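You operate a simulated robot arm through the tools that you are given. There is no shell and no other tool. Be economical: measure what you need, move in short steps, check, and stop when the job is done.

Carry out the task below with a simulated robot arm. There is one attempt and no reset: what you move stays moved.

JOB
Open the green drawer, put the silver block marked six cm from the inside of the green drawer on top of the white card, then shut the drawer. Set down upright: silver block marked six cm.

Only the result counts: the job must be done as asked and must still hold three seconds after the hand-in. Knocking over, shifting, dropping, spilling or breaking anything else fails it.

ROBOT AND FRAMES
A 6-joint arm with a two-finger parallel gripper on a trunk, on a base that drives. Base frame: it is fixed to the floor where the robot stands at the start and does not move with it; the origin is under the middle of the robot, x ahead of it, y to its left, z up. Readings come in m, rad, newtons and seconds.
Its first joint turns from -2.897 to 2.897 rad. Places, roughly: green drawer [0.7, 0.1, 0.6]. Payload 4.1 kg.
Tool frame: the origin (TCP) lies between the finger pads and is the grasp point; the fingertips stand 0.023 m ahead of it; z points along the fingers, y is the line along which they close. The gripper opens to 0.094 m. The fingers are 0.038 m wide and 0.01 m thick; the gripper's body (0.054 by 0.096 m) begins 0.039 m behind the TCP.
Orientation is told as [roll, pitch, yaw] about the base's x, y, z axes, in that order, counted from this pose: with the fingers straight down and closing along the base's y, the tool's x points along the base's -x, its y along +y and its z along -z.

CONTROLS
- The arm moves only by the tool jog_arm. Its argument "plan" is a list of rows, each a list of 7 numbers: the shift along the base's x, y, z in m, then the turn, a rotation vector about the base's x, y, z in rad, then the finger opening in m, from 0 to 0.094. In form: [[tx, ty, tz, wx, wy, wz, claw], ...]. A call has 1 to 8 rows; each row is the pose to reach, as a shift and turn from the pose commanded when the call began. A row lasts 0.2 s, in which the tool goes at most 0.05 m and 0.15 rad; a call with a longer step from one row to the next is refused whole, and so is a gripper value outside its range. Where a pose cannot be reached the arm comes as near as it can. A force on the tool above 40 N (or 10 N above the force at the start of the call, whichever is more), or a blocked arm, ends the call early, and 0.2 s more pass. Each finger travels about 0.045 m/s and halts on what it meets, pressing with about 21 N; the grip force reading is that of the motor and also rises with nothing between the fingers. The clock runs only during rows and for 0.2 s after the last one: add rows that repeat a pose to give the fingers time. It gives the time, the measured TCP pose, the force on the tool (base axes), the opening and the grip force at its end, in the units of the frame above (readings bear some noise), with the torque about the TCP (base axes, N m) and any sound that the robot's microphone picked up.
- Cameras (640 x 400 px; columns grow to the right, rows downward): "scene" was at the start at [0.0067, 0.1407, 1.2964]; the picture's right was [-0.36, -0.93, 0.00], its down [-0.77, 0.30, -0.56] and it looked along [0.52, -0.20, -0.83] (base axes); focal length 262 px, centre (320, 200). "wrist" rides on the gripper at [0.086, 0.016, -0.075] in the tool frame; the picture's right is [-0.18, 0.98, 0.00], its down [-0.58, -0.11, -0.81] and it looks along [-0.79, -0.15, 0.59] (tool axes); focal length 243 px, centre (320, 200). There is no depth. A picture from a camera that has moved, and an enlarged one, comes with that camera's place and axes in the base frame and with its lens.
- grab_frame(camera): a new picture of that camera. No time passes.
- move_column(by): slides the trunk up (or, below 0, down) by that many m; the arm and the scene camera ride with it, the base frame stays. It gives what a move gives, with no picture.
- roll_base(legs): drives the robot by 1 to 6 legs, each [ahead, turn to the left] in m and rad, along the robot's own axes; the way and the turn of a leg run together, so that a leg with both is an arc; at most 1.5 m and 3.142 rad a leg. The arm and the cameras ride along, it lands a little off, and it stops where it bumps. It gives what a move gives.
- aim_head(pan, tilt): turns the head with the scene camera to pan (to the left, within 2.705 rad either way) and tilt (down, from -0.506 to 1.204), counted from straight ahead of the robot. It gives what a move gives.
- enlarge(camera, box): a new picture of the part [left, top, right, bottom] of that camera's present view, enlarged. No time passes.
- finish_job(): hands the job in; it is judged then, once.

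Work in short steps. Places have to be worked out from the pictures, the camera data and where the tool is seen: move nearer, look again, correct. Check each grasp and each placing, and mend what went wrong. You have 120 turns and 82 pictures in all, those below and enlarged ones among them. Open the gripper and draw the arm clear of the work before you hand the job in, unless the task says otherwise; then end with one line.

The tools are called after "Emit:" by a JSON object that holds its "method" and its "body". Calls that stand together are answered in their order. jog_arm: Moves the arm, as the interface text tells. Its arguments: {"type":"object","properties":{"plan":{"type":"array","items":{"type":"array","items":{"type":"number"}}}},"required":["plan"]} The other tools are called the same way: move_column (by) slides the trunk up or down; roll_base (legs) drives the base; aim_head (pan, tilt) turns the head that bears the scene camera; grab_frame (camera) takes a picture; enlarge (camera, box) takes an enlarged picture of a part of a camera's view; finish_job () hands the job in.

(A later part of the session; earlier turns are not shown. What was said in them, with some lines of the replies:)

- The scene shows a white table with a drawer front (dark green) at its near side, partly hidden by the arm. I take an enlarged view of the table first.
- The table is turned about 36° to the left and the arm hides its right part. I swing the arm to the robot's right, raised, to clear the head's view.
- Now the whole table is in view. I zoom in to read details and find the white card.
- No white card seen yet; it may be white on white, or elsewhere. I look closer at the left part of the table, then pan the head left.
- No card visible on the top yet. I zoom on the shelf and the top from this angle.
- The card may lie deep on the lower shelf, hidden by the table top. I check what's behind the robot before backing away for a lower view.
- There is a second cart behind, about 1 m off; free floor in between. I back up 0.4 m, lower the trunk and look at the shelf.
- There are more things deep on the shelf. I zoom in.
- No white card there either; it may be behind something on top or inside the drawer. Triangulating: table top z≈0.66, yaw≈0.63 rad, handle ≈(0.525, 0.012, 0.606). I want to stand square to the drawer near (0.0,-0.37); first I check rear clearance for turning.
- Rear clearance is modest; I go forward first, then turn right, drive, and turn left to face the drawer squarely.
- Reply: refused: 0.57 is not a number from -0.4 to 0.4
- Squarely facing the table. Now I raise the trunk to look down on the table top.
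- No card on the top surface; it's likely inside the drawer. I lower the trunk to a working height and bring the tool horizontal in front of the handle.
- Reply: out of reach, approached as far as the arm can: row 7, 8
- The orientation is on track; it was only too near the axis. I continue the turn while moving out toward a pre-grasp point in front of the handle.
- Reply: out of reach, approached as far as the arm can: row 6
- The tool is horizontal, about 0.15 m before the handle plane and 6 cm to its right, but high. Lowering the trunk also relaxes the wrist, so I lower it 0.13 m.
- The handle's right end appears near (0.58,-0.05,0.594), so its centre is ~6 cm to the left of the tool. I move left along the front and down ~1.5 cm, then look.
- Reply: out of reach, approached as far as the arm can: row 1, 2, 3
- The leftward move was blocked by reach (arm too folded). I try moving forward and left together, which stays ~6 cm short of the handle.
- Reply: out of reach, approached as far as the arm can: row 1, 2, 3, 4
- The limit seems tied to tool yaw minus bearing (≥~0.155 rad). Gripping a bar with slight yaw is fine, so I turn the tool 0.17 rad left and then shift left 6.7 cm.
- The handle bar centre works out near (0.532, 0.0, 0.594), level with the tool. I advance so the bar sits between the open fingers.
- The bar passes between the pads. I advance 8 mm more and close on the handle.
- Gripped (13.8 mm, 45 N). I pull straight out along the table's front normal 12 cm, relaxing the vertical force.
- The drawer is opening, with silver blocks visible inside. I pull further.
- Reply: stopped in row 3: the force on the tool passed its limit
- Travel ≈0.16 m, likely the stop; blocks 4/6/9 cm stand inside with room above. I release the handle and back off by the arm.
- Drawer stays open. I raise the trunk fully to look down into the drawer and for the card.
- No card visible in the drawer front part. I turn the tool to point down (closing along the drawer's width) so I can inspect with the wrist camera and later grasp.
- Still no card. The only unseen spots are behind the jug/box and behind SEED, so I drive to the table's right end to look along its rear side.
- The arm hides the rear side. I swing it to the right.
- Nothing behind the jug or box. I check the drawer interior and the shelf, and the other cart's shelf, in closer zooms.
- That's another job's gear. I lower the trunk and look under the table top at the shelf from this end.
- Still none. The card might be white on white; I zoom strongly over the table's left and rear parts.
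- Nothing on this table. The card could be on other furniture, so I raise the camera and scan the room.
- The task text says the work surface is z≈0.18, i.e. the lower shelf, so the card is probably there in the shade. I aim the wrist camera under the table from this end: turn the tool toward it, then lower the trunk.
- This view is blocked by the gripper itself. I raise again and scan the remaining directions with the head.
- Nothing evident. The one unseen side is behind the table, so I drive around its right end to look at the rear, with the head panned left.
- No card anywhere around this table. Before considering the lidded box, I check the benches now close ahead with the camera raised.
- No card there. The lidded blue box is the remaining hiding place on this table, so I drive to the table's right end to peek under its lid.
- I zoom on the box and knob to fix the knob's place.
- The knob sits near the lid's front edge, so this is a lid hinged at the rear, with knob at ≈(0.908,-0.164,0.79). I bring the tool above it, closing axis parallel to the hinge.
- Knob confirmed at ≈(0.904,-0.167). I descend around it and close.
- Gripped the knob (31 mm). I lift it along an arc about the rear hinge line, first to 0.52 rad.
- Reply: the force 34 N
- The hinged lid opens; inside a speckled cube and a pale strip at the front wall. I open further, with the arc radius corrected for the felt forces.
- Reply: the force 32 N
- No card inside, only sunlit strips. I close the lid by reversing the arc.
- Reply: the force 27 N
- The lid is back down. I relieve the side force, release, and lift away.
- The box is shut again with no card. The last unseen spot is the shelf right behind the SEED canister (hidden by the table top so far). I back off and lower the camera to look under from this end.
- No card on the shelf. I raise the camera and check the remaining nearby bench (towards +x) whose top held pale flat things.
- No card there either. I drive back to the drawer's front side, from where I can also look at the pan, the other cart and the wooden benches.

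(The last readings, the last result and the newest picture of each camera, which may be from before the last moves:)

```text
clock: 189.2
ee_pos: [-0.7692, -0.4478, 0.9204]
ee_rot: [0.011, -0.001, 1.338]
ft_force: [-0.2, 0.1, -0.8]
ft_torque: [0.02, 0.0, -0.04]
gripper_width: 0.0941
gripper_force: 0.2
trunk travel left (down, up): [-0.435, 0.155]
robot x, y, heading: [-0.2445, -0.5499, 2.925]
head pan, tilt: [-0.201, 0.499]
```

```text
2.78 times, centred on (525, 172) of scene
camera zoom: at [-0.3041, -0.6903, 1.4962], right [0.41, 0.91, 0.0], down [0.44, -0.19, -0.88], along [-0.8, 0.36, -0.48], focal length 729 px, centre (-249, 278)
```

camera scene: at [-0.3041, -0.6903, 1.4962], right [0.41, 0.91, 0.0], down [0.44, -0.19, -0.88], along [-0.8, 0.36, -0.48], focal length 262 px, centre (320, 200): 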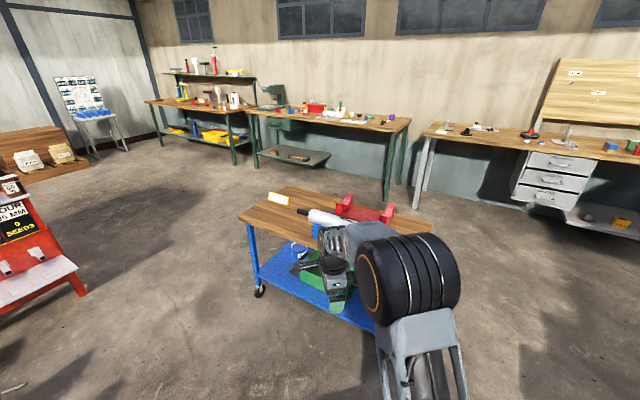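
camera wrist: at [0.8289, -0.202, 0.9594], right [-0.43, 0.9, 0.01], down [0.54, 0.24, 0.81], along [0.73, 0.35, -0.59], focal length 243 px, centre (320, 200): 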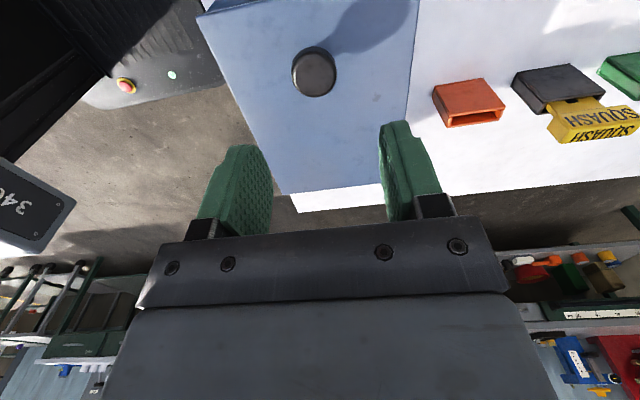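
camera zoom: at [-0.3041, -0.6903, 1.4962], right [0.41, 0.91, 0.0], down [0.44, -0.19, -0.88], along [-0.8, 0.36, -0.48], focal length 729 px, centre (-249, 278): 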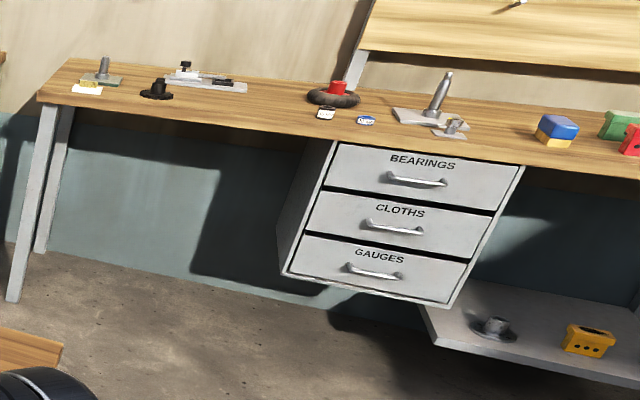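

A white flat card seems to lie at the left end of the bench with the drawers. I zoom strongly on it.

Emit:
{"method": "enlarge", "body": {"camera": "scene", "box": [422, 118, 502, 150]}}

```text
8.00 times, centred on (462, 134) of scene
camera zoom: at [-0.3041, -0.6903, 1.4962], right [0.41, 0.91, 0.0], down [0.44, -0.19, -0.88], along [-0.8, 0.36, -0.48], focal length 2100 px, centre (-816, 728)
```

zoom: 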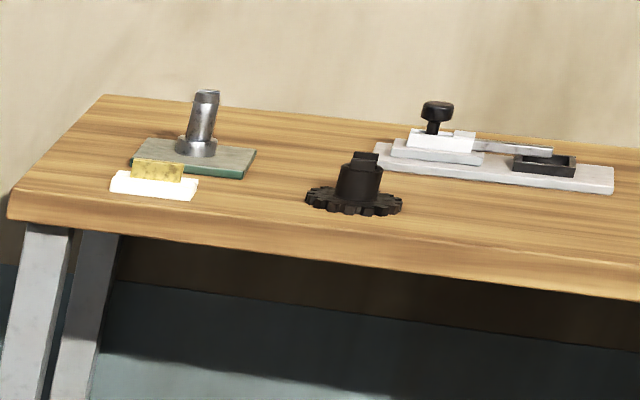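

That one carries a yellow piece already, so it is doubtful. I check the pan and table's left part at high zoom from here.

Emit:
{"method": "aim_head", "body": {"pan": -2.0, "tilt": 0.6}}

Emit:
{"method": "enlarge", "body": {"camera": "scene", "box": [220, 110, 420, 260]}}

```text
clock: 191.0
ee_pos: [-0.7685, -0.4471, 0.9193]
ee_rot: [0.011, -0.001, 1.34]
ft_force: [-1.0, -0.5, -0.3]
ft_torque: [-0.03, -0.02, 0.03]
gripper_width: 0.0941
gripper_force: 0.1
trunk travel left (down, up): [-0.435, 0.155]
robot x, y, heading: [-0.2451, -0.5531, 2.93]
head pan, tilt: [-2.0, 0.6]
```

```text
2.67 times, centred on (320, 185) of scene
camera zoom: at [-0.1677, -0.6567, 1.4871], right [0.8, -0.6, 0.0], down [-0.34, -0.45, -0.83], along [0.5, 0.66, -0.56], focal length 700 px, centre (320, 240)
```

zoom: 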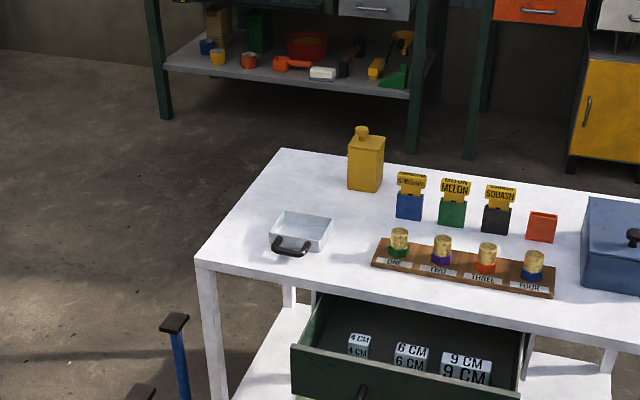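

Pan is empty. The bench card (≈(-2.0,1.3)) is the best candidate. First I fetch the block: drive up to the drawer front.

Emit:
{"method": "roll_base", "body": {"legs": [[0, -2.335], [0.47, 0]]}}

Emit:
{"method": "aim_head", "body": {"pan": 0.0, "tilt": 1.0}}

Emit:
{"method": "jog_arm", "body": {"plan": [[0, 0, 0, 0, 0, 0, 0.094]]}}

```text
clock: 199.3
ee_pos: [0.5919, 0.0065, 0.9197]
ee_rot: [0.012, -0.003, -1.007]
ft_force: [0.6, 0.3, 0.5]
ft_torque: [-0.01, 0.02, 0.01]
gripper_width: 0.0941
gripper_force: 0.0
trunk travel left (down, up): [-0.435, 0.155]
robot x, y, heading: [0.1491, -0.2961, 0.585]
head pan, tilt: [-2.0, 0.6]
```

```text
clock: 201.3
ee_pos: [0.5924, 0.0063, 0.9204]
ee_rot: [0.012, -0.003, -1.007]
ft_force: [-0.8, 0.5, 0.5]
ft_torque: [0.01, -0.01, 0.01]
gripper_width: 0.0939
gripper_force: 0.0
trunk travel left (down, up): [-0.435, 0.155]
robot x, y, heading: [0.149, -0.296, 0.581]
head pan, tilt: [0.0, 1.0]
```

```text
clock: 201.7
ee_pos: [0.5908, 0.0065, 0.9202]
ee_rot: [0.013, -0.001, -1.007]
ft_force: [0.3, -0.5, 0.2]
ft_torque: [0.02, 0.01, 0.01]
gripper_width: 0.0937
gripper_force: 0.0
trunk travel left (down, up): [-0.435, 0.155]
robot x, y, heading: [0.1491, -0.2975, 0.575]
head pan, tilt: [0.0, 1.0]
```

I turn the tool so the fingers close along the drawer's width, moving above the 6 cm block.

Emit:
{"method": "jog_arm", "body": {"plan": [[-0.007, -0.002, 0, 0, 0, 0.149, 0.094], [-0.014, -0.004, 0, 0, 0, 0.298, 0.094], [-0.021, -0.006, 0, 0, 0, 0.447, 0.094], [-0.028, -0.008, 0, 0, 0, 0.596, 0.094], [-0.035, -0.01, 0, 0, 0, 0.745, 0.094], [-0.042, -0.012, 0, 0, 0, 0.894, 0.094], [-0.05, -0.013, 0, 0, 0, 1.043, 0.094], [-0.055, -0.014, 0, 0, 0, 1.19, 0.094]]}}

Emit:
{"method": "jog_arm", "body": {"plan": [[0, 0, 0, 0, 0, 0.149, 0.094], [0, 0, 0, 0, 0, 0.298, 0.094], [0, 0, 0, 0, 0, 0.44, 0.094], [0, 0, 0, 0, 0, 0.447, 0.094]]}}

Emit:
{"method": "move_column", "body": {"by": -0.12}}

Emit:
{"method": "grab_frame", "body": {"camera": "wrist"}}

```text
clock: 203.5
ee_pos: [0.5364, -0.0063, 0.9208]
ee_rot: [0.013, -0.003, 0.186]
ft_force: [0.0, 0.3, 0.7]
ft_torque: [0.02, 0.0, -0.02]
gripper_width: 0.094
gripper_force: 0.0
trunk travel left (down, up): [-0.435, 0.155]
robot x, y, heading: [0.1514, -0.2951, 0.576]
head pan, tilt: [0.0, 1.0]
```

```text
clock: 204.5
ee_pos: [0.536, -0.0065, 0.9191]
ee_rot: [0.012, -0.001, 0.633]
ft_force: [-0.4, -0.2, -0.4]
ft_torque: [0.02, -0.01, 0.0]
gripper_width: 0.094
gripper_force: 0.0
trunk travel left (down, up): [-0.435, 0.155]
robot x, y, heading: [0.1465, -0.2954, 0.577]
head pan, tilt: [0.0, 1.0]
```

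```text
clock: 206.0
ee_pos: [0.5367, -0.0067, 0.8012]
ee_rot: [0.013, -0.002, 0.629]
ft_force: [0.7, 0.6, 0.3]
ft_torque: [-0.02, 0.0, -0.01]
gripper_width: 0.0939
gripper_force: 0.0
trunk travel left (down, up): [-0.315, 0.275]
robot x, y, heading: [0.1493, -0.2953, 0.582]
head pan, tilt: [0.0, 1.0]
```

```text
10 pictures are left
camera wrist: at [0.4573, -0.046, 0.8747], right [-0.43, 0.9, 0.01], down [0.54, 0.24, 0.81], along [0.72, 0.35, -0.59], focal length 243 px, centre (320, 200)
```

wrist: 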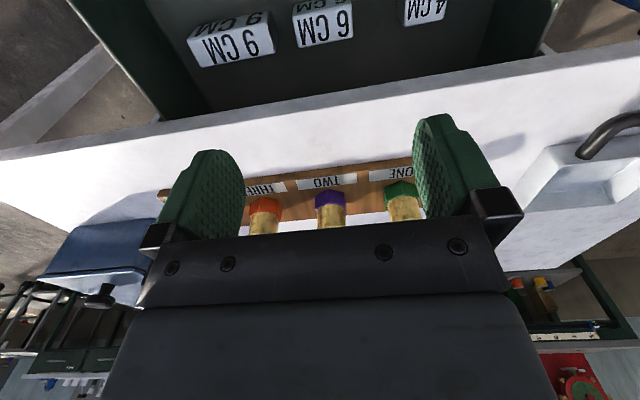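

The 6 cm block's top centre computes to ≈(0.540,0.0015,0.58). I descend to just above it with a 78 mm opening and verify.

Emit:
{"method": "jog_arm", "body": {"plan": [[-0.001, 0.005, -0.04, 0, 0, 0, 0.08], [-0.001, 0.005, -0.08, 0, 0, 0, 0.078], [-0.001, 0.005, -0.12, 0, 0, 0, 0.078], [-0.001, 0.005, -0.165, 0, 0, 0, 0.078]]}}

Emit:
{"method": "grab_frame", "body": {"camera": "wrist"}}

```text
clock: 207.0
ee_pos: [0.5356, -0.002, 0.6368]
ee_rot: [0.012, -0.004, 0.631]
ft_force: [0.6, -0.1, 0.0]
ft_torque: [-0.03, -0.03, 0.0]
gripper_width: 0.078
gripper_force: 0.0
trunk travel left (down, up): [-0.315, 0.275]
robot x, y, heading: [0.149, -0.2956, 0.578]
head pan, tilt: [0.0, 1.0]
```

```text
9 pictures are left
camera wrist: at [0.4564, -0.0416, 0.7104], right [-0.43, 0.9, 0.01], down [0.54, 0.24, 0.81], along [0.73, 0.35, -0.59], focal length 243 px, centre (320, 200)
```

wrist: 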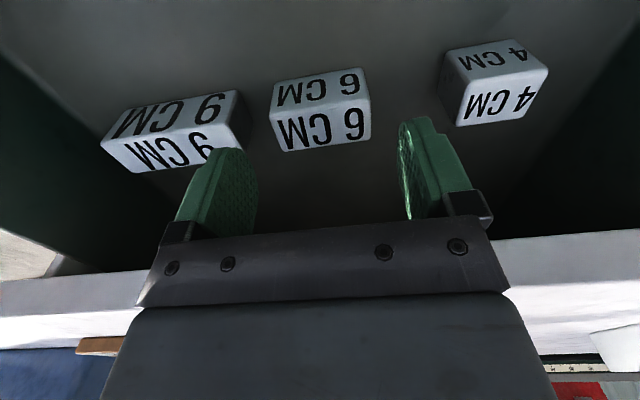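

The block (≈6×3×3 cm, top z≈0.576) is centred laterally; I move 1.3 cm forward while descending to TCP z≈0.58, then close.

Emit:
{"method": "jog_arm", "body": {"plan": [[0.0105, 0.0077, -0.015, 0, 0, 0, 0.078], [0.0105, 0.0077, -0.035, 0, 0, 0, 0.078], [0.0105, 0.0077, -0.055, 0, 0, 0, 0.078], [0.0105, 0.0077, -0.055, 0, 0, 0, 0.05], [0.0105, 0.0077, -0.055, 0, 0, 0, 0.03], [0.0105, 0.0077, -0.055, 0, 0, 0, 0.03], [0.0105, 0.0077, -0.055, 0, 0, 0, 0.03]]}}

```text
clock: 207.3
ee_pos: [0.5434, 0.0015, 0.634]
ee_rot: [0.013, -0.015, 0.627]
ft_force: [-14.7, -10.1, 38.8]
ft_torque: [0.58, -2.01, -0.37]
gripper_width: 0.0781
gripper_force: 0.1
trunk travel left (down, up): [-0.315, 0.275]
robot x, y, heading: [0.148, -0.2977, 0.58]
head pan, tilt: [0.0, 1.0]
stopped in row 1: the force on the tool passed its limit (the readings are from after the stop); the commanded pose is now the measured one
```

The gripper body touched the table edge, so the block's centre is too close to it. I instead grip the block's front half from the earlier fore-aft position, then drag it forward in the drawer for a better grip.

Emit:
{"method": "jog_arm", "body": {"plan": [[-0.003, -0.002, 0.006, 0, 0, 0, 0.078], [-0.0075, -0.0035, 0.004, 0, 0, 0, 0.078], [-0.0075, -0.0035, -0.016, 0, 0, 0, 0.078], [-0.0075, -0.0035, -0.036, 0, 0, 0, 0.078], [-0.0075, -0.0035, -0.052, 0, 0, 0, 0.078]]}}

```text
clock: 208.1
ee_pos: [0.5397, 0.0006, 0.6326]
ee_rot: [0.013, -0.025, 0.626]
ft_force: [-12.2, -8.8, 28.2]
ft_torque: [0.58, -1.56, -0.28]
gripper_width: 0.0779
gripper_force: 0.0
trunk travel left (down, up): [-0.315, 0.275]
robot x, y, heading: [0.1464, -0.2957, 0.579]
head pan, tilt: [0.0, 1.0]
stopped in row 3: the force on the tool passed its limit (the readings are from after the stop); the commanded pose is now the measured one
```

The body still catches the edge. I lean the gripper about 9° toward the front (about its closing axis), which clears the table edge, then descend and grip.

Emit:
{"method": "jog_arm", "body": {"plan": [[-0.002, -0.0015, 0.02, 0, 0, 0, 0.078], [-0.002, -0.0015, 0.03, 0.074, -0.101, 0, 0.078], [-0.002, -0.0015, 0.01, 0.074, -0.101, 0, 0.078], [-0.002, -0.0015, -0.012, 0.074, -0.101, 0, 0.078], [-0.002, -0.0015, -0.034, 0.074, -0.101, 0, 0.078], [-0.002, -0.0015, -0.051, 0.074, -0.101, 0, 0.078]]}}

```text
clock: 209.1
ee_pos: [0.5389, 0.0021, 0.6283]
ee_rot: [0.014, -0.151, 0.625]
ft_force: [-9.8, -6.2, 14.3]
ft_torque: [0.43, -1.05, -0.19]
gripper_width: 0.0781
gripper_force: 0.0
trunk travel left (down, up): [-0.315, 0.275]
robot x, y, heading: [0.1477, -0.2939, 0.58]
head pan, tilt: [0.0, 1.0]
stopped in row 4: the force on the tool passed its limit (the readings are from after the stop); the commanded pose is now the measured one
```

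Contact persists, so I look with the head camera to see what touches.

Emit:
{"method": "enlarge", "body": {"camera": "scene", "box": [250, 60, 450, 200]}}

```text
2.86 times, centred on (350, 130) of scene
camera zoom: at [0.0652, -0.152, 1.3355], right [0.55, -0.84, 0.0], down [-0.7, -0.46, -0.54], along [0.45, 0.3, -0.84], focal length 750 px, centre (234, 400)
```

zoom: 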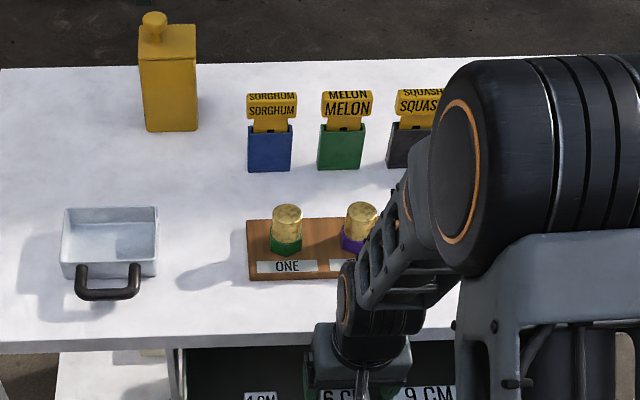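

The wrist housing is what overhangs the edge. I move 1.4 cm toward the front so it clears, and pinch only the front strip of the block to slide it forward.

Emit:
{"method": "jog_arm", "body": {"plan": [[-0.006, -0.005, 0.012, 0, 0, 0, 0.078], [-0.011, -0.0093, 0.006, 0, 0, 0, 0.078], [-0.011, -0.0093, -0.012, 0, 0, 0, 0.078], [-0.011, -0.0093, -0.03, 0, 0, 0, 0.078], [-0.011, -0.0093, -0.045, 0, 0, 0, 0.078]]}}

```text
clock: 210.1
ee_pos: [0.5291, -0.0078, 0.6012]
ee_rot: [0.016, -0.147, 0.625]
ft_force: [0.0, -1.8, 14.6]
ft_torque: [-0.76, 1.27, 0.08]
gripper_width: 0.0779
gripper_force: 0.0
trunk travel left (down, up): [-0.315, 0.275]
robot x, y, heading: [0.1465, -0.2938, 0.579]
head pan, tilt: [0.0, 1.0]
stopped in row 5: the force on the tool passed its limit (the readings are from after the stop); the commanded pose is now the measured one
```

Now the camera mount rests on the drawer's front panel. I straighten the tool (raising the camera) and descend vertically here, which should clear both.

Emit:
{"method": "jog_arm", "body": {"plan": [[0, 0, 0.025, 0, 0, 0, 0.078], [0.0024, 0.0018, 0.03, -0.0867, 0.1186, 0, 0.078], [0.0024, 0.0018, 0.012, -0.0867, 0.1186, 0, 0.078], [0.0024, 0.0018, -0.004, -0.0867, 0.1186, 0, 0.078], [0.0024, 0.0018, -0.014, -0.0867, 0.1186, 0, 0.078]]}}

```text
clock: 210.8
ee_pos: [0.527, -0.0078, 0.6273]
ee_rot: [0.011, 0.005, 0.626]
ft_force: [-9.4, -6.7, 2.4]
ft_torque: [0.36, -0.62, -0.17]
gripper_width: 0.0779
gripper_force: 0.1
trunk travel left (down, up): [-0.315, 0.275]
robot x, y, heading: [0.151, -0.2927, 0.58]
head pan, tilt: [0.0, 1.0]
stopped in row 3: the force on the tool passed its limit (the readings are from after the stop); the commanded pose is now the measured one
```

Body side touched the table's edge: the edge is really at w≈-0.03 (top z≈0.69), right over the block. So the drawer must come out further; I hook closed fingers behind the drawer's front panel from above and pull gently.

Emit:
{"method": "jog_arm", "body": {"plan": [[-0.004, -0.003, 0.02, 0, 0, 0, 0.05], [-0.02, -0.015, 0.05, 0, 0, 0, 0.02], [-0.042, -0.031, 0.05, 0, 0, 0, 0.0], [-0.06, -0.044, 0.05, 0, 0, 0, 0.0], [-0.06, -0.044, 0.03, 0, 0, 0, 0.0], [-0.06, -0.044, 0.005, 0, 0, 0, 0.0], [-0.06, -0.044, -0.012, 0, 0, 0, 0.0]]}}

```text
clock: 212.0
ee_pos: [0.4692, -0.0487, 0.6632]
ee_rot: [0.015, -0.009, 0.624]
ft_force: [1.3, 0.1, 15.1]
ft_torque: [-0.2, 0.1, 0.01]
gripper_width: 0.0
gripper_force: 21.0
trunk travel left (down, up): [-0.315, 0.275]
robot x, y, heading: [0.1479, -0.3002, 0.574]
head pan, tilt: [0.0, 1.0]
stopped in row 6: the force on the tool passed its limit (the readings are from after the stop); the commanded pose is now the measured one
```

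The tips landed on the panel's top edge (z≈0.64). I shift 2 cm inward, descend behind it, then pull out.

Emit:
{"method": "jog_arm", "body": {"plan": [[0, 0, 0.01, 0, 0, 0, 0.0], [0.017, 0.0124, 0.01, 0, 0, 0, 0.0], [0.017, 0.0124, -0.015, 0, 0, 0, 0.0], [0.017, 0.0124, -0.04, 0, 0, 0, 0.0]]}}

```text
clock: 213.0
ee_pos: [0.4885, -0.0376, 0.6222]
ee_rot: [0.014, -0.008, 0.625]
ft_force: [-0.5, -0.4, -0.4]
ft_torque: [0.03, -0.01, -0.02]
gripper_width: 0.0
gripper_force: 21.1
trunk travel left (down, up): [-0.315, 0.275]
robot x, y, heading: [0.15, -0.2919, 0.577]
head pan, tilt: [0.0, 1.0]
```

Fingers are behind the panel, free of contact. Now I pull outward in small steps.

Emit:
{"method": "jog_arm", "body": {"plan": [[-0.012, -0.009, 0, 0, 0, 0, 0.0], [-0.022, -0.016, 0, 0, 0, 0, 0.0], [-0.032, -0.0235, 0, 0, 0, 0, 0.0], [-0.042, -0.031, 0, 0, 0, 0, 0.0], [-0.052, -0.038, 0, 0, 0, 0, 0.0], [-0.062, -0.0455, 0, 0, 0, 0, 0.0]]}}

```text
clock: 214.4
ee_pos: [0.4254, -0.0836, 0.623]
ee_rot: [0.013, -0.005, 0.625]
ft_force: [0.1, -0.3, -0.6]
ft_torque: [0.02, 0.08, -0.02]
gripper_width: 0.0
gripper_force: 20.5
trunk travel left (down, up): [-0.315, 0.275]
robot x, y, heading: [0.1481, -0.2959, 0.58]
head pan, tilt: [0.0, 1.0]
```

The drawer came out about 6 cm more. I lift, move back over the block's expected place and check with the wrist camera.

Emit:
{"method": "jog_arm", "body": {"plan": [[0.01, 0.007, 0.03, 0, 0, 0, 0.0], [0.02, 0.015, 0.06, 0, 0, 0, 0.02], [0.04, 0.029, 0.06, 0, 0, 0, 0.05], [0.058, 0.043, 0.06, 0, 0, 0, 0.078], [0.058, 0.043, 0.06, 0, 0, 0, 0.078], [0.058, 0.043, 0.06, 0, 0, 0, 0.078]]}}

Emit:
{"method": "grab_frame", "body": {"camera": "wrist"}}

```text
clock: 215.8
ee_pos: [0.4837, -0.0399, 0.6821]
ee_rot: [0.013, -0.005, 0.625]
ft_force: [-0.2, -0.2, 0.3]
ft_torque: [-0.01, -0.04, 0.02]
gripper_width: 0.0779
gripper_force: 0.1
trunk travel left (down, up): [-0.315, 0.275]
robot x, y, heading: [0.1495, -0.2984, 0.577]
head pan, tilt: [0.0, 1.0]
```

```text
7 pictures are left
camera wrist: at [0.4033, -0.0789, 0.7559], right [-0.43, 0.9, 0.01], down [0.54, 0.24, 0.81], along [0.73, 0.35, -0.59], focal length 243 px, centre (320, 200)
```

wrist: 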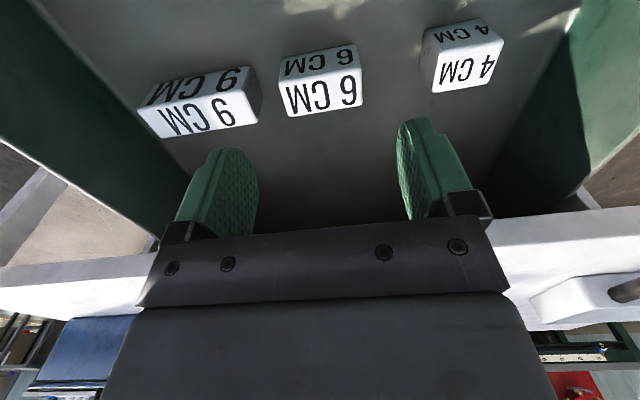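

The block is at (0.497,-0.031), now well clear of the table edge. I move over it, descend to z≈0.582 and close.

Emit:
{"method": "jog_arm", "body": {"plan": [[0.0133, 0.0089, -0.03, 0, 0, 0, 0.078], [0.0133, 0.0089, -0.06, 0, 0, 0, 0.078], [0.0133, 0.0089, -0.085, 0, 0, 0, 0.078], [0.0133, 0.0089, -0.1, 0, 0, 0, 0.078], [0.0133, 0.0089, -0.1, 0, 0, 0, 0.05], [0.0133, 0.0089, -0.1, 0, 0, 0, 0.04], [0.0133, 0.0089, -0.1, 0, 0, 0, 0.04], [0.0133, 0.0089, -0.1, 0, 0, 0, 0.04]]}}

```text
clock: 217.6
ee_pos: [0.4958, -0.0303, 0.5826]
ee_rot: [0.013, -0.008, 0.625]
ft_force: [0.3, -0.1, 0.7]
ft_torque: [-0.02, 0.0, -0.01]
gripper_width: 0.0597
gripper_force: 20.9
trunk travel left (down, up): [-0.315, 0.275]
robot x, y, heading: [0.1505, -0.2903, 0.576]
head pan, tilt: [0.0, 1.0]
```

Gripped at 59.7 mm. I lift straight up via the trunk and check the load.

Emit:
{"method": "move_column", "body": {"by": 0.25}}

Emit:
{"method": "grab_frame", "body": {"camera": "scene"}}

```text
clock: 220.2
ee_pos: [0.4973, -0.0321, 0.8316]
ee_rot: [0.013, -0.005, 0.626]
ft_force: [0.8, 0.0, -1.1]
ft_torque: [0.0, 0.0, 0.01]
gripper_width: 0.0601
gripper_force: 21.1
trunk travel left (down, up): [-0.565, 0.025]
robot x, y, heading: [0.15, -0.2964, 0.578]
head pan, tilt: [0.0, 1.0]
```

```text
6 pictures are left
camera scene: at [0.0672, -0.1506, 1.5851], right [0.55, -0.84, 0.0], down [-0.7, -0.46, -0.54], along [0.45, 0.29, -0.84], focal length 262 px, centre (320, 200)
```

scene: 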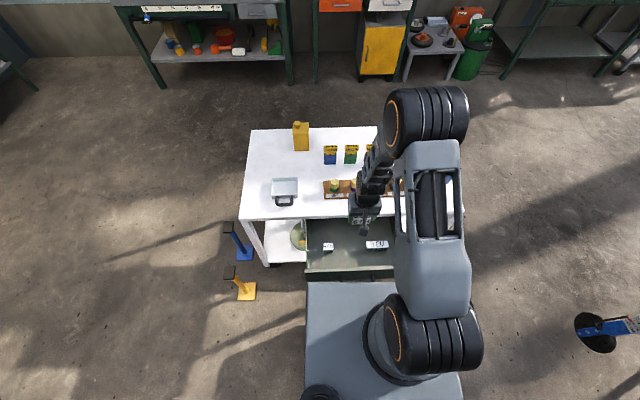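

The block is held. Reconsidering: the yellow seed cards stand in holders, and the white "MAIZE" card lies on the lower shelf (z≈0.18, the stated work surface) at about (0.743,0.408) – that is the white card. To get under the table top I need a tilted grip, so I first set the block on the free front strip of the table top to regrip.

Emit:
{"method": "jog_arm", "body": {"plan": [[-0.001, 0.04, 0, 0, 0, 0, 0.04], [-0.003, 0.085, 0, 0, 0, 0, 0.04], [-0.005, 0.13, 0, 0, 0, 0, 0.04], [-0.007, 0.17, 0, 0, 0, 0, 0.04], [-0.007, 0.17, -0.04, 0, 0, 0, 0.04], [-0.007, 0.17, -0.075, 0, 0, 0, 0.04]]}}

Emit:
{"method": "grab_frame", "body": {"camera": "scene"}}

```text
clock: 221.6
ee_pos: [0.4896, 0.1386, 0.7569]
ee_rot: [0.015, -0.004, 0.625]
ft_force: [-0.6, 0.9, -2.0]
ft_torque: [-0.01, -0.04, -0.04]
gripper_width: 0.0599
gripper_force: 20.6
trunk travel left (down, up): [-0.565, 0.025]
robot x, y, heading: [0.1475, -0.2945, 0.577]
head pan, tilt: [0.0, 1.0]
```

```text
5 pictures are left
camera scene: at [0.0674, -0.1504, 1.5851], right [0.55, -0.84, 0.0], down [-0.7, -0.46, -0.54], along [0.45, 0.29, -0.84], focal length 262 px, centre (320, 200)
```

scene: 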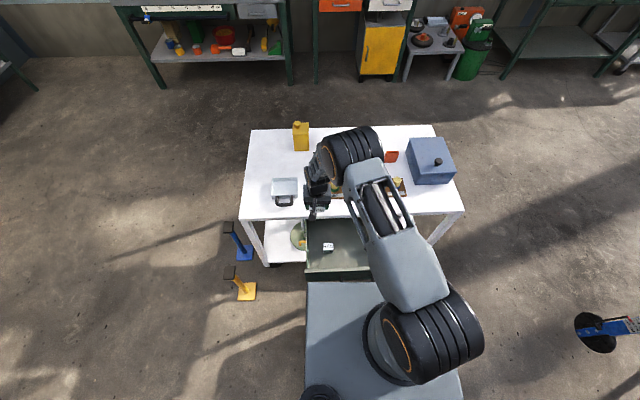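

The gripper is between pan and board over the front strip. I lower in small steps until touch.

Emit:
{"method": "jog_arm", "body": {"plan": [[0, 0, -0.012, 0, 0, 0, 0.04], [0, 0, -0.022, 0, 0, 0, 0.04], [0, 0, -0.027, 0, 0, 0, 0.04], [0, 0, -0.03, 0, 0, 0, 0.04]]}}

```text
clock: 222.6
ee_pos: [0.4904, 0.1383, 0.7263]
ee_rot: [0.014, -0.006, 0.625]
ft_force: [0.3, -0.5, -1.9]
ft_torque: [-0.01, 0.0, 0.02]
gripper_width: 0.0598
gripper_force: 21.4
trunk travel left (down, up): [-0.565, 0.025]
robot x, y, heading: [0.1461, -0.2964, 0.577]
head pan, tilt: [0.0, 1.0]
```

Emit:
{"method": "jog_arm", "body": {"plan": [[0, 0, -0.003, 0, 0, 0, 0.04], [0, 0, -0.006, 0, 0, 0, 0.04], [0, 0, -0.009, 0, 0, 0, 0.04]]}}

```text
clock: 223.4
ee_pos: [0.4898, 0.1374, 0.7178]
ee_rot: [0.013, -0.004, 0.624]
ft_force: [-0.3, 0.2, -2.7]
ft_torque: [0.03, -0.04, 0.02]
gripper_width: 0.0598
gripper_force: 21.1
trunk travel left (down, up): [-0.565, 0.025]
robot x, y, heading: [0.1492, -0.2952, 0.578]
head pan, tilt: [0.0, 1.0]
```

No contact yet; I lower further step by step.

Emit:
{"method": "jog_arm", "body": {"plan": [[0, 0, -0.003, 0, 0, 0, 0.04], [0, 0, -0.006, 0, 0, 0, 0.04], [0, 0, -0.008, 0, 0, 0, 0.04]]}}

```text
clock: 224.2
ee_pos: [0.4898, 0.1385, 0.7114]
ee_rot: [0.014, -0.009, 0.626]
ft_force: [-1.1, -0.3, 16.1]
ft_torque: [-0.51, -0.24, -0.07]
gripper_width: 0.06
gripper_force: 20.7
trunk travel left (down, up): [-0.565, 0.025]
robot x, y, heading: [0.1499, -0.2975, 0.578]
head pan, tilt: [0.0, 1.0]
```

Touched down (table top ≈0.675). I release, rise, and tilt the tool 0.7 rad toward the robot for the regrip.

Emit:
{"method": "jog_arm", "body": {"plan": [[0, 0, 0.001, 0, 0, 0, 0.078], [0, 0, 0.001, 0, 0, 0, 0.078], [0, 0, 0.04, 0, 0, 0, 0.078], [0, 0, 0.06, 0.082, -0.1135, 0, 0.078], [0, 0, 0.06, 0.164, -0.227, 0, 0.078], [0, 0, 0.06, 0.246, -0.3405, 0, 0.078], [0, 0, 0.06, 0.328, -0.454, 0, 0.078], [0, 0, 0.06, 0.41, -0.5675, 0, 0.078]]}}

Emit:
{"method": "enlarge", "body": {"camera": "wrist", "box": [160, 0, 480, 240]}}

```text
clock: 226.0
ee_pos: [0.4902, 0.1436, 0.7732]
ee_rot: [0.002, -0.704, 0.622]
ft_force: [0.1, -0.1, -0.6]
ft_torque: [-0.01, -0.05, -0.02]
gripper_width: 0.078
gripper_force: 0.0
out of reach, approached as far as the arm can: row 6, 7, 8
trunk travel left (down, up): [-0.565, 0.025]
robot x, y, heading: [0.1545, -0.2954, 0.573]
head pan, tilt: [0.0, 1.0]
```

```text
1.67 times, centred on (320, 120) of wrist
camera zoom: at [0.3889, 0.0902, 0.7729], right [-0.46, 0.88, 0.12], down [0.0, -0.14, 0.99], along [0.89, 0.46, 0.06], focal length 404 px, centre (320, 333)
```

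zoom: 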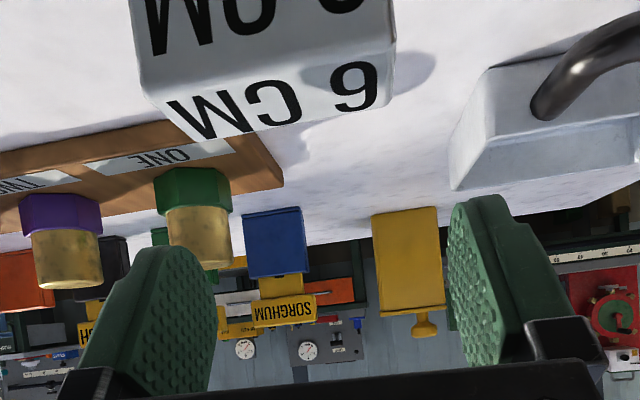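

The tilt is reached; the block is upright but 1.2 cm to the tool's right. I correct sideways, then descend with the trunk.

Emit:
{"method": "jog_arm", "body": {"plan": [[0.007, -0.005, 0, 0, 0, 0, 0.078], [0.007, -0.0097, 0, 0, 0, 0, 0.078], [0.007, -0.0097, 0, 0, 0, 0, 0.078]]}}

```text
clock: 226.8
ee_pos: [0.4989, 0.1405, 0.7746]
ee_rot: [0.001, -0.703, 0.63]
ft_force: [-0.5, 0.0, 0.1]
ft_torque: [0.0, 0.0, 0.02]
gripper_width: 0.0779
gripper_force: 0.1
out of reach, approached as far as the arm can: row 2, 3
trunk travel left (down, up): [-0.565, 0.025]
robot x, y, heading: [0.1523, -0.2938, 0.579]
head pan, tilt: [0.0, 1.0]
```

A fold limit again; changing the arm's relative height should help. I raise the arm 8 cm with the needed correction, then lower the trunk correspondingly.

Emit:
{"method": "jog_arm", "body": {"plan": [[0, 0, 0.04, 0, 0, 0, 0.078], [0, 0, 0.08, 0, 0, 0, 0.078], [-0.002, -0.0066, 0.08, 0, 0, 0, 0.078], [-0.002, -0.0066, 0.08, 0, 0, 0, 0.078]]}}

```text
clock: 227.8
ee_pos: [0.4973, 0.134, 0.8543]
ee_rot: [0.015, -0.704, 0.626]
ft_force: [-0.3, -0.2, 0.4]
ft_torque: [-0.01, 0.0, -0.03]
gripper_width: 0.0781
gripper_force: 0.1
trunk travel left (down, up): [-0.565, 0.025]
robot x, y, heading: [0.1484, -0.2986, 0.576]
head pan, tilt: [0.0, 1.0]
```

Reached (0.4973,0.134). I lower the trunk 0.138 m so the fingers straddle the block, then close.

Emit:
{"method": "move_column", "body": {"by": -0.138}}

Emit:
{"method": "jog_arm", "body": {"plan": [[0, 0, -0.003, 0, 0, 0, 0.06], [0, 0, -0.003, 0, 0, 0, 0.045], [0, 0, -0.003, 0, 0, 0, 0.04], [0, 0, -0.003, 0, 0, 0, 0.04]]}}

```text
clock: 229.4
ee_pos: [0.4963, 0.1341, 0.715]
ee_rot: [0.013, -0.704, 0.624]
ft_force: [-0.3, -0.2, -0.1]
ft_torque: [-0.02, 0.02, -0.01]
gripper_width: 0.0778
gripper_force: 0.1
trunk travel left (down, up): [-0.427, 0.163]
robot x, y, heading: [0.1502, -0.2939, 0.579]
head pan, tilt: [0.0, 1.0]
```

```text
clock: 230.4
ee_pos: [0.4978, 0.1337, 0.7131]
ee_rot: [0.015, -0.707, 0.625]
ft_force: [0.2, 0.1, 5.7]
ft_torque: [-0.17, -0.12, -0.04]
gripper_width: 0.0597
gripper_force: 20.6
trunk travel left (down, up): [-0.427, 0.163]
robot x, y, heading: [0.1488, -0.2955, 0.574]
head pan, tilt: [0.0, 1.0]
```

Regripped at 59.7 mm with tilt. I lift and drive around the right end to the rear of the table.

Emit:
{"method": "move_column", "body": {"by": 0.15}}

Emit:
{"method": "roll_base", "body": {"legs": [[-0.5, 0], [0, -0.726], [1.0, 0], [0.89, 0], [0, 1.72], [1.0, 0]]}}

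```text
clock: 232.2
ee_pos: [0.4968, 0.1328, 0.8621]
ee_rot: [0.014, -0.706, 0.625]
ft_force: [1.0, -0.1, -1.7]
ft_torque: [0.01, -0.03, 0.04]
gripper_width: 0.0601
gripper_force: 21.3
trunk travel left (down, up): [-0.577, 0.013]
robot x, y, heading: [0.1521, -0.2949, 0.58]
head pan, tilt: [0.0, 1.0]
```

```text
clock: 255.1
ee_pos: [1.4549, 0.677, 0.8625]
ee_rot: [0.016, -0.705, 1.6]
ft_force: [0.7, 0.0, -2.1]
ft_torque: [0.03, 0.01, 0.01]
gripper_width: 0.06
gripper_force: 21.1
trunk travel left (down, up): [-0.577, 0.013]
robot x, y, heading: [1.6132, 0.144, 1.549]
head pan, tilt: [0.0, 1.0]
```

At the rear-right. I drive to a spot behind the table and turn to face its rear, aligned so driving straight ahead brings the block over the MAIZE card.

Emit:
{"method": "roll_base", "body": {"legs": [[0, 0.257], [0.949, 0], [0, 1.944]]}}

Emit:
{"method": "move_column", "body": {"by": -0.37}}

Emit:
{"method": "move_column", "body": {"by": -0.2}}

Emit:
{"method": "aim_head", "body": {"pan": 0.3, "tilt": 0.85}}

Emit:
{"method": "enlarge", "body": {"camera": "scene", "box": [120, 50, 520, 300]}}

```text
clock: 265.6
ee_pos: [1.0525, 0.6271, 0.8626]
ee_rot: [0.013, -0.707, -2.491]
ft_force: [0.4, 0.0, -1.3]
ft_torque: [-0.02, -0.02, 0.0]
gripper_width: 0.0597
gripper_force: 21.2
trunk travel left (down, up): [-0.577, 0.013]
robot x, y, heading: [1.3883, 1.0635, -2.539]
head pan, tilt: [0.0, 1.0]
```

```text
clock: 269.2
ee_pos: [1.0528, 0.6281, 0.4926]
ee_rot: [0.013, -0.705, -2.492]
ft_force: [0.3, 0.6, -1.2]
ft_torque: [0.03, -0.01, 0.0]
gripper_width: 0.06
gripper_force: 21.0
trunk travel left (down, up): [-0.207, 0.383]
robot x, y, heading: [1.3894, 1.0645, -2.536]
head pan, tilt: [0.0, 1.0]
```

```text
clock: 271.3
ee_pos: [1.0533, 0.628, 0.293]
ee_rot: [0.014, -0.704, -2.491]
ft_force: [-0.1, -0.2, -2.0]
ft_torque: [-0.06, 0.0, -0.03]
gripper_width: 0.0599
gripper_force: 21.5
trunk travel left (down, up): [-0.007, 0.583]
robot x, y, heading: [1.3868, 1.0682, -2.538]
head pan, tilt: [0.0, 1.0]
```

```text
clock: 272.1
ee_pos: [1.0531, 0.6278, 0.2928]
ee_rot: [0.013, -0.706, -2.49]
ft_force: [0.1, -0.5, -2.2]
ft_torque: [0.0, 0.01, -0.01]
gripper_width: 0.0597
gripper_force: 21.5
trunk travel left (down, up): [-0.007, 0.583]
robot x, y, heading: [1.3904, 1.0655, -2.537]
head pan, tilt: [0.3, 0.85]
```

```text
1.60 times, centred on (320, 175) of scene
camera zoom: at [1.4857, 0.9018, 1.0382], right [-0.79, 0.62, 0.0], down [0.46, 0.59, -0.66], along [-0.41, -0.52, -0.75], focal length 420 px, centre (320, 240)
```

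zoom: 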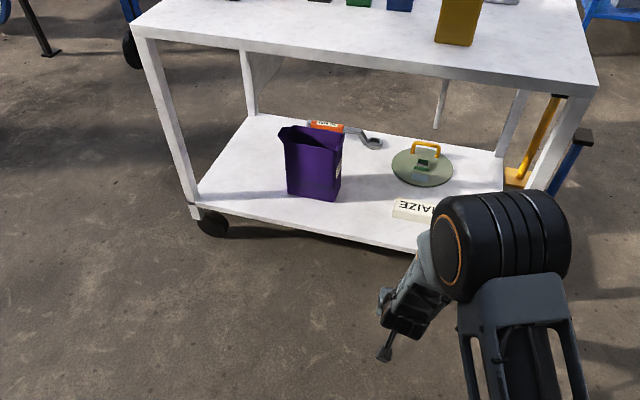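

Clear view: MAIZE's centre ≈(0.741,0.410), and my heading points straight at it (0.38 m to go). I drive in 0.36 m with the block 4 cm above the card, then check.

Emit:
{"method": "roll_base", "body": {"legs": [[0.36, 0]]}}

Emit:
{"method": "enlarge", "body": {"camera": "scene", "box": [180, 120, 480, 310]}}

```text
clock: 274.4
ee_pos: [0.7564, 0.4239, 0.2928]
ee_rot: [0.015, -0.706, -2.49]
ft_force: [0.6, 0.9, -2.2]
ft_torque: [-0.01, 0.03, 0.01]
gripper_width: 0.0598
gripper_force: 21.2
trunk travel left (down, up): [-0.007, 0.583]
robot x, y, heading: [1.0937, 0.8648, -2.543]
head pan, tilt: [0.3, 0.85]
```

```text
2.11 times, centred on (330, 215) of scene
camera zoom: at [1.1898, 0.6975, 1.0382], right [-0.79, 0.62, 0.0], down [0.46, 0.59, -0.66], along [-0.41, -0.52, -0.75], focal length 552 px, centre (299, 168)
```

zoom: 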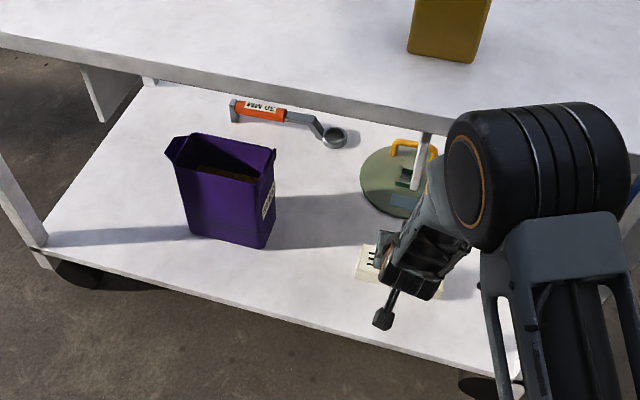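

The gripper hovers over the card. I shift 2.3 cm inward to (0.737,0.411) and lower most of the way.

Emit:
{"method": "jog_arm", "body": {"plan": [[-0.01, -0.007, 0, 0, 0, 0, 0.04], [-0.019, -0.013, 0, 0, 0, 0, 0.04], [-0.019, -0.013, -0.015, 0, 0, 0, 0.04], [-0.019, -0.013, -0.03, 0, 0, 0, 0.04], [-0.019, -0.013, -0.036, 0, 0, 0, 0.04]]}}

```text
clock: 275.6
ee_pos: [0.7382, 0.4115, 0.2561]
ee_rot: [0.014, -0.705, -2.49]
ft_force: [-1.3, -0.2, -2.3]
ft_torque: [-0.02, 0.02, 0.01]
gripper_width: 0.0598
gripper_force: 21.0
trunk travel left (down, up): [-0.007, 0.583]
robot x, y, heading: [1.0932, 0.8603, -2.54]
head pan, tilt: [0.3, 0.85]
```

No contact yet; I lower in 3 mm steps.

Emit:
{"method": "jog_arm", "body": {"plan": [[0, 0, -0.003, 0, 0, 0, 0.04], [0, 0, -0.006, 0, 0, 0, 0.04], [0, 0, -0.009, 0, 0, 0, 0.04]]}}

```text
clock: 276.4
ee_pos: [0.7386, 0.4106, 0.2474]
ee_rot: [0.015, -0.704, -2.493]
ft_force: [0.4, -0.4, -2.4]
ft_torque: [0.0, 0.02, -0.02]
gripper_width: 0.0599
gripper_force: 21.2
trunk travel left (down, up): [-0.007, 0.583]
robot x, y, heading: [1.0952, 0.863, -2.538]
head pan, tilt: [0.3, 0.85]
```

Emit:
{"method": "jog_arm", "body": {"plan": [[0, 0, -0.003, 0, 0, 0, 0.04], [0, 0, -0.006, 0, 0, 0, 0.04]]}}

```text
clock: 277.1
ee_pos: [0.738, 0.4112, 0.2438]
ee_rot: [0.015, -0.711, -2.493]
ft_force: [2.5, 3.1, 12.3]
ft_torque: [0.51, 0.13, -0.11]
gripper_width: 0.06
gripper_force: 21.2
trunk travel left (down, up): [-0.007, 0.583]
robot x, y, heading: [1.0985, 0.8656, -2.533]
head pan, tilt: [0.3, 0.85]
```

Contact (12 N) at the card's top height. I release and retreat along the tool axis (outward and up).

Emit:
{"method": "jog_arm", "body": {"plan": [[0, 0, 0.001, 0, 0, 0, 0.065], [0, 0, 0.001, 0, 0, 0, 0.078], [0, 0, 0.001, 0, 0, 0, 0.078], [0.01, 0.0075, 0.015, 0, 0, 0, 0.078], [0.025, 0.019, 0.037, 0, 0, 0, 0.078], [0.04, 0.03, 0.06, 0, 0, 0, 0.078]]}}

Emit:
{"method": "roll_base", "body": {"legs": [[-0.35, 0]]}}

Emit:
{"method": "enlarge", "body": {"camera": "scene", "box": [260, 90, 420, 190]}}

```text
clock: 278.4
ee_pos: [0.779, 0.4416, 0.3007]
ee_rot: [0.014, -0.705, -2.492]
ft_force: [-0.1, 0.5, -0.3]
ft_torque: [-0.01, -0.02, 0.06]
gripper_width: 0.0778
gripper_force: 0.0
trunk travel left (down, up): [-0.007, 0.583]
robot x, y, heading: [1.0931, 0.8623, -2.537]
head pan, tilt: [0.3, 0.85]
```

```text
clock: 280.7
ee_pos: [1.0691, 0.6409, 0.3018]
ee_rot: [0.014, -0.706, -2.489]
ft_force: [-0.7, -0.3, 0.0]
ft_torque: [0.01, 0.0, 0.06]
gripper_width: 0.078
gripper_force: 0.1
trunk travel left (down, up): [-0.007, 0.583]
robot x, y, heading: [1.3848, 1.0599, -2.534]
head pan, tilt: [0.3, 0.85]
```

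```text
4.00 times, centred on (340, 140) of scene
camera zoom: at [1.4802, 0.8984, 1.0382], right [-0.79, 0.62, 0.0], down [0.46, 0.59, -0.66], along [-0.41, -0.52, -0.75], focal length 1050 px, centre (240, 440)
```

zoom: 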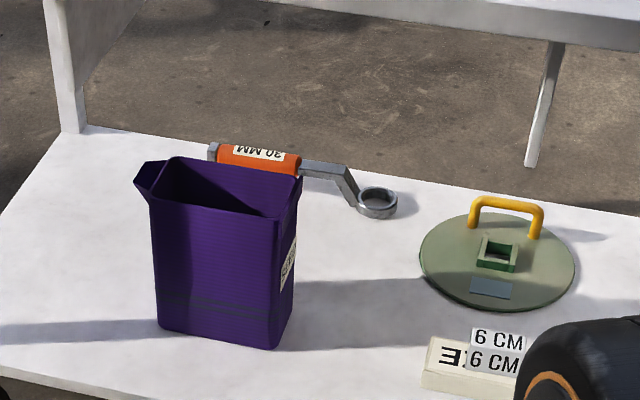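

The 6 cm block stands upright on the white MAIZE card. Now back to the front to shut the drawer: raise the trunk and retrace the route.

Emit:
{"method": "move_column", "body": {"by": 0.4}}

Emit:
{"method": "move_column", "body": {"by": 0.17}}

Emit:
{"method": "roll_base", "body": {"legs": [[0, -1.944], [-0.949, 0], [0, -0.257], [-1.0, 0], [0, -1.715], [-0.8, 0]]}}

```text
clock: 284.6
ee_pos: [1.0703, 0.6401, 0.7036]
ee_rot: [0.012, -0.704, -2.489]
ft_force: [-0.2, 0.6, -0.4]
ft_torque: [0.01, -0.01, -0.01]
gripper_width: 0.0783
gripper_force: 0.1
trunk travel left (down, up): [-0.407, 0.183]
robot x, y, heading: [1.3806, 1.0595, -2.532]
head pan, tilt: [0.3, 0.85]
```

```text
clock: 286.5
ee_pos: [1.0692, 0.6401, 0.8711]
ee_rot: [0.013, -0.704, -2.488]
ft_force: [-1.1, -0.1, 0.3]
ft_torque: [-0.01, -0.01, 0.01]
gripper_width: 0.078
gripper_force: 0.2
trunk travel left (down, up): [-0.577, 0.013]
robot x, y, heading: [1.3845, 1.0606, -2.541]
head pan, tilt: [0.3, 0.85]
```

```text
clock: 309.8
ee_pos: [1.3249, -0.6514, 0.8723]
ee_rot: [0.014, -0.706, -0.132]
ft_force: [-0.9, -0.2, 0.1]
ft_torque: [-0.01, -0.02, -0.01]
gripper_width: 0.0781
gripper_force: 0.0
trunk travel left (down, up): [-0.577, 0.013]
robot x, y, heading: [0.8069, -0.7301, -0.177]
head pan, tilt: [0.3, 0.85]
```

Emit:
{"method": "roll_base", "body": {"legs": [[-0.808, -0.009], [0, 0.816]]}}

Emit:
{"method": "jog_arm", "body": {"plan": [[0, 0, 0, 0, 0, 0, 0.04], [0, 0, 0, 0, 0, 0, 0.01], [0, 0, 0, 0, 0, 0, 0.0], [0, 0, 0, 0, 0, 0, 0.0], [0, 0, 0, 0, 0, 0, 0.0]]}}

```text
clock: 316.3
ee_pos: [0.3087, -0.1526, 0.8721]
ee_rot: [0.015, -0.705, 0.684]
ft_force: [0.3, 0.0, 0.6]
ft_torque: [0.03, 0.02, 0.0]
gripper_width: 0.0782
gripper_force: 0.1
trunk travel left (down, up): [-0.577, 0.013]
robot x, y, heading: [0.0062, -0.5845, 0.639]
head pan, tilt: [0.3, 0.85]
```

```text
clock: 317.5
ee_pos: [0.3073, -0.1535, 0.8722]
ee_rot: [0.014, -0.706, 0.685]
ft_force: [1.0, 0.4, 0.2]
ft_torque: [-0.01, -0.02, -0.01]
gripper_width: 0.0
gripper_force: 21.0
trunk travel left (down, up): [-0.577, 0.013]
robot x, y, heading: [0.0071, -0.5787, 0.631]
head pan, tilt: [0.3, 0.85]
```

Fingers are centred in front of the drawer. I lower to z≈0.627 and drive forward 0.2 m to push it most of the way.

Emit:
{"method": "move_column", "body": {"by": -0.245}}

Emit:
{"method": "roll_base", "body": {"legs": [[0.2, 0]]}}

```text
clock: 320.0
ee_pos: [0.3079, -0.1533, 0.6273]
ee_rot: [0.013, -0.705, 0.684]
ft_force: [-0.5, 0.5, -0.3]
ft_torque: [0.02, -0.02, -0.01]
gripper_width: 0.0001
gripper_force: 20.8
trunk travel left (down, up): [-0.332, 0.258]
robot x, y, heading: [0.0025, -0.5872, 0.637]
head pan, tilt: [0.3, 0.85]
```

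```text
clock: 321.6
ee_pos: [0.4691, -0.0324, 0.6263]
ee_rot: [0.015, -0.706, 0.688]
ft_force: [0.0, 0.4, -0.2]
ft_torque: [-0.02, -0.04, 0.0]
gripper_width: 0.0
gripper_force: 20.7
trunk travel left (down, up): [-0.332, 0.258]
robot x, y, heading: [0.1713, -0.4639, 0.636]
head pan, tilt: [0.3, 0.85]
```

Now I finish the push with the arm, force-guarded.

Emit:
{"method": "jog_arm", "body": {"plan": [[0.012, 0.009, 0, 0, 0, 0, 0], [0.024, 0.0177, 0, 0, 0, 0, 0], [0.036, 0.0265, 0, 0, 0, 0, 0], [0.046, 0.034, 0, 0, 0, 0, 0], [0.054, 0.04, 0, 0, 0, 0, 0], [0.06, 0.0443, 0, 0, 0, 0, 0], [0.066, 0.0487, 0, 0, 0, 0, 0], [0.072, 0.053, 0, 0, 0, 0, 0]]}}

```text
clock: 322.9
ee_pos: [0.5188, 0.0032, 0.627]
ee_rot: [0.015, -0.695, 0.687]
ft_force: [-12.6, -17.4, 25.7]
ft_torque: [-0.53, 0.12, -0.19]
gripper_width: 0.0001
gripper_force: 21.0
trunk travel left (down, up): [-0.332, 0.258]
robot x, y, heading: [0.1659, -0.4635, 0.639]
head pan, tilt: [0.3, 0.85]
stopped in row 6: the force on the tool passed its limit (the readings are from after the stop); the commanded pose is now the measured one
```

The finger's underside met the handle bar (down and forward). I back off, lower, and push squarely on the bar until it stops.

Emit:
{"method": "jog_arm", "body": {"plan": [[-0.02, -0.0147, 0.004, 0, 0, 0, 0], [-0.045, -0.033, 0, 0, 0, 0, 0], [-0.045, -0.033, -0.024, 0, 0, 0, 0], [-0.033, -0.0243, -0.024, 0, 0, 0, 0], [-0.023, -0.017, -0.024, 0, 0, 0, 0], [-0.014, -0.0103, -0.024, 0, 0, 0, 0], [-0.006, -0.0044, -0.024, 0, 0, 0, 0], [0.002, 0.0015, -0.024, 0, 0, 0, 0]]}}

```text
clock: 324.4
ee_pos: [0.5012, -0.0104, 0.5918]
ee_rot: [0.008, -0.662, 0.698]
ft_force: [0.5, -0.5, 0.4]
ft_torque: [0.02, -0.03, 0.01]
gripper_width: 0.0002
gripper_force: 20.9
trunk travel left (down, up): [-0.332, 0.258]
robot x, y, heading: [0.1718, -0.4669, 0.641]
head pan, tilt: [0.3, 0.85]
stopped in row 7: the force on the tool passed its limit (the readings are from after the stop); the commanded pose is now the measured one
```

Hard stop (>40 N) with the bar at its original closed position. I back off, raise the arm clear, and verify.

Emit:
{"method": "jog_arm", "body": {"plan": [[-0.03, -0.022, 0, 0, 0, 0, 0], [-0.055, -0.04, 0, 0, 0, 0, 0]]}}

Emit:
{"method": "roll_base", "body": {"legs": [[-0.35, 0]]}}

Emit:
{"method": "jog_arm", "body": {"plan": [[0, 0, 0.02, 0, 0, 0, 0.05], [0, 0, 0.04, 0, 0, 0, 0.09]]}}

Emit:
{"method": "aim_head", "body": {"pan": 0.1, "tilt": 0.7}}

Emit:
{"method": "enlarge", "body": {"camera": "scene", "box": [180, 80, 480, 270]}}

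```text
clock: 325.0
ee_pos: [0.4481, -0.0411, 0.5978]
ee_rot: [-0.008, -0.661, 0.704]
ft_force: [-0.4, 0.8, 0.6]
ft_torque: [0.03, -0.02, 0.0]
gripper_width: 0.0001
gripper_force: 21.0
out of reach, approached as far as the arm can: row 2
trunk travel left (down, up): [-0.332, 0.258]
robot x, y, heading: [0.1649, -0.4663, 0.643]
head pan, tilt: [0.3, 0.85]
```

```text
clock: 327.2
ee_pos: [0.1731, -0.2475, 0.5987]
ee_rot: [-0.008, -0.659, 0.701]
ft_force: [0.4, -0.4, 0.1]
ft_torque: [0.02, -0.03, -0.02]
gripper_width: 0.0
gripper_force: 21.2
trunk travel left (down, up): [-0.332, 0.258]
robot x, y, heading: [-0.1077, -0.6691, 0.638]
head pan, tilt: [0.3, 0.85]
```

```text
clock: 327.9
ee_pos: [0.1717, -0.2475, 0.6375]
ee_rot: [-0.008, -0.66, 0.701]
ft_force: [-0.5, 0.7, 0.3]
ft_torque: [0.0, 0.01, -0.03]
gripper_width: 0.0497
gripper_force: 0.1
trunk travel left (down, up): [-0.332, 0.258]
robot x, y, heading: [-0.1104, -0.6715, 0.643]
head pan, tilt: [0.3, 0.85]
```

```text
clock: 328.6
ee_pos: [0.1727, -0.2477, 0.6387]
ee_rot: [-0.009, -0.66, 0.7]
ft_force: [0.3, -0.1, 0.1]
ft_torque: [0.02, 0.01, 0.0]
gripper_width: 0.09
gripper_force: 0.0
trunk travel left (down, up): [-0.332, 0.258]
robot x, y, heading: [-0.1084, -0.6746, 0.641]
head pan, tilt: [0.099, 0.7]
```

```text
2.11 times, centred on (330, 175) of scene
camera zoom: at [-0.1927, -0.5169, 1.3754], right [0.67, -0.74, 0.0], down [-0.48, -0.43, -0.76], along [0.56, 0.52, -0.64], focal length 552 px, centre (299, 253)
```

zoom: 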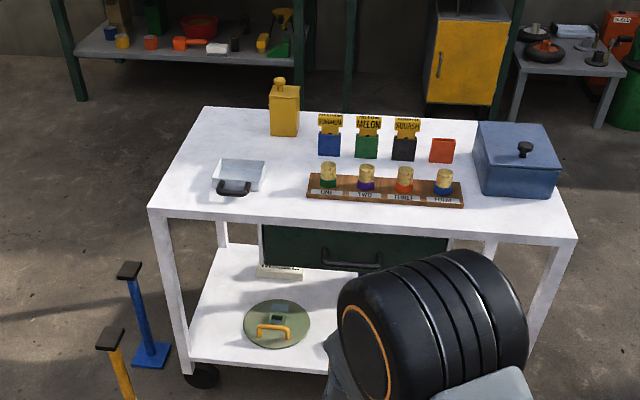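

The drawer is shut, the table's other things look undisturbed, the gripper is open and the arm is clear, so I hand in.

Emit:
{"method": "finish_job", "body": {}}

```text
The job is handed in.
```

I opened the green drawer, set the silver block marked six cm upright on the white card marked MAIZE on the lower shelf, and shut the drawer. The one uncertainty is the card: no plain white card turned up anywhere I looked, so I took the MAIZE card to be the one meant. While searching I also opened the blue box's lid and closed it again.
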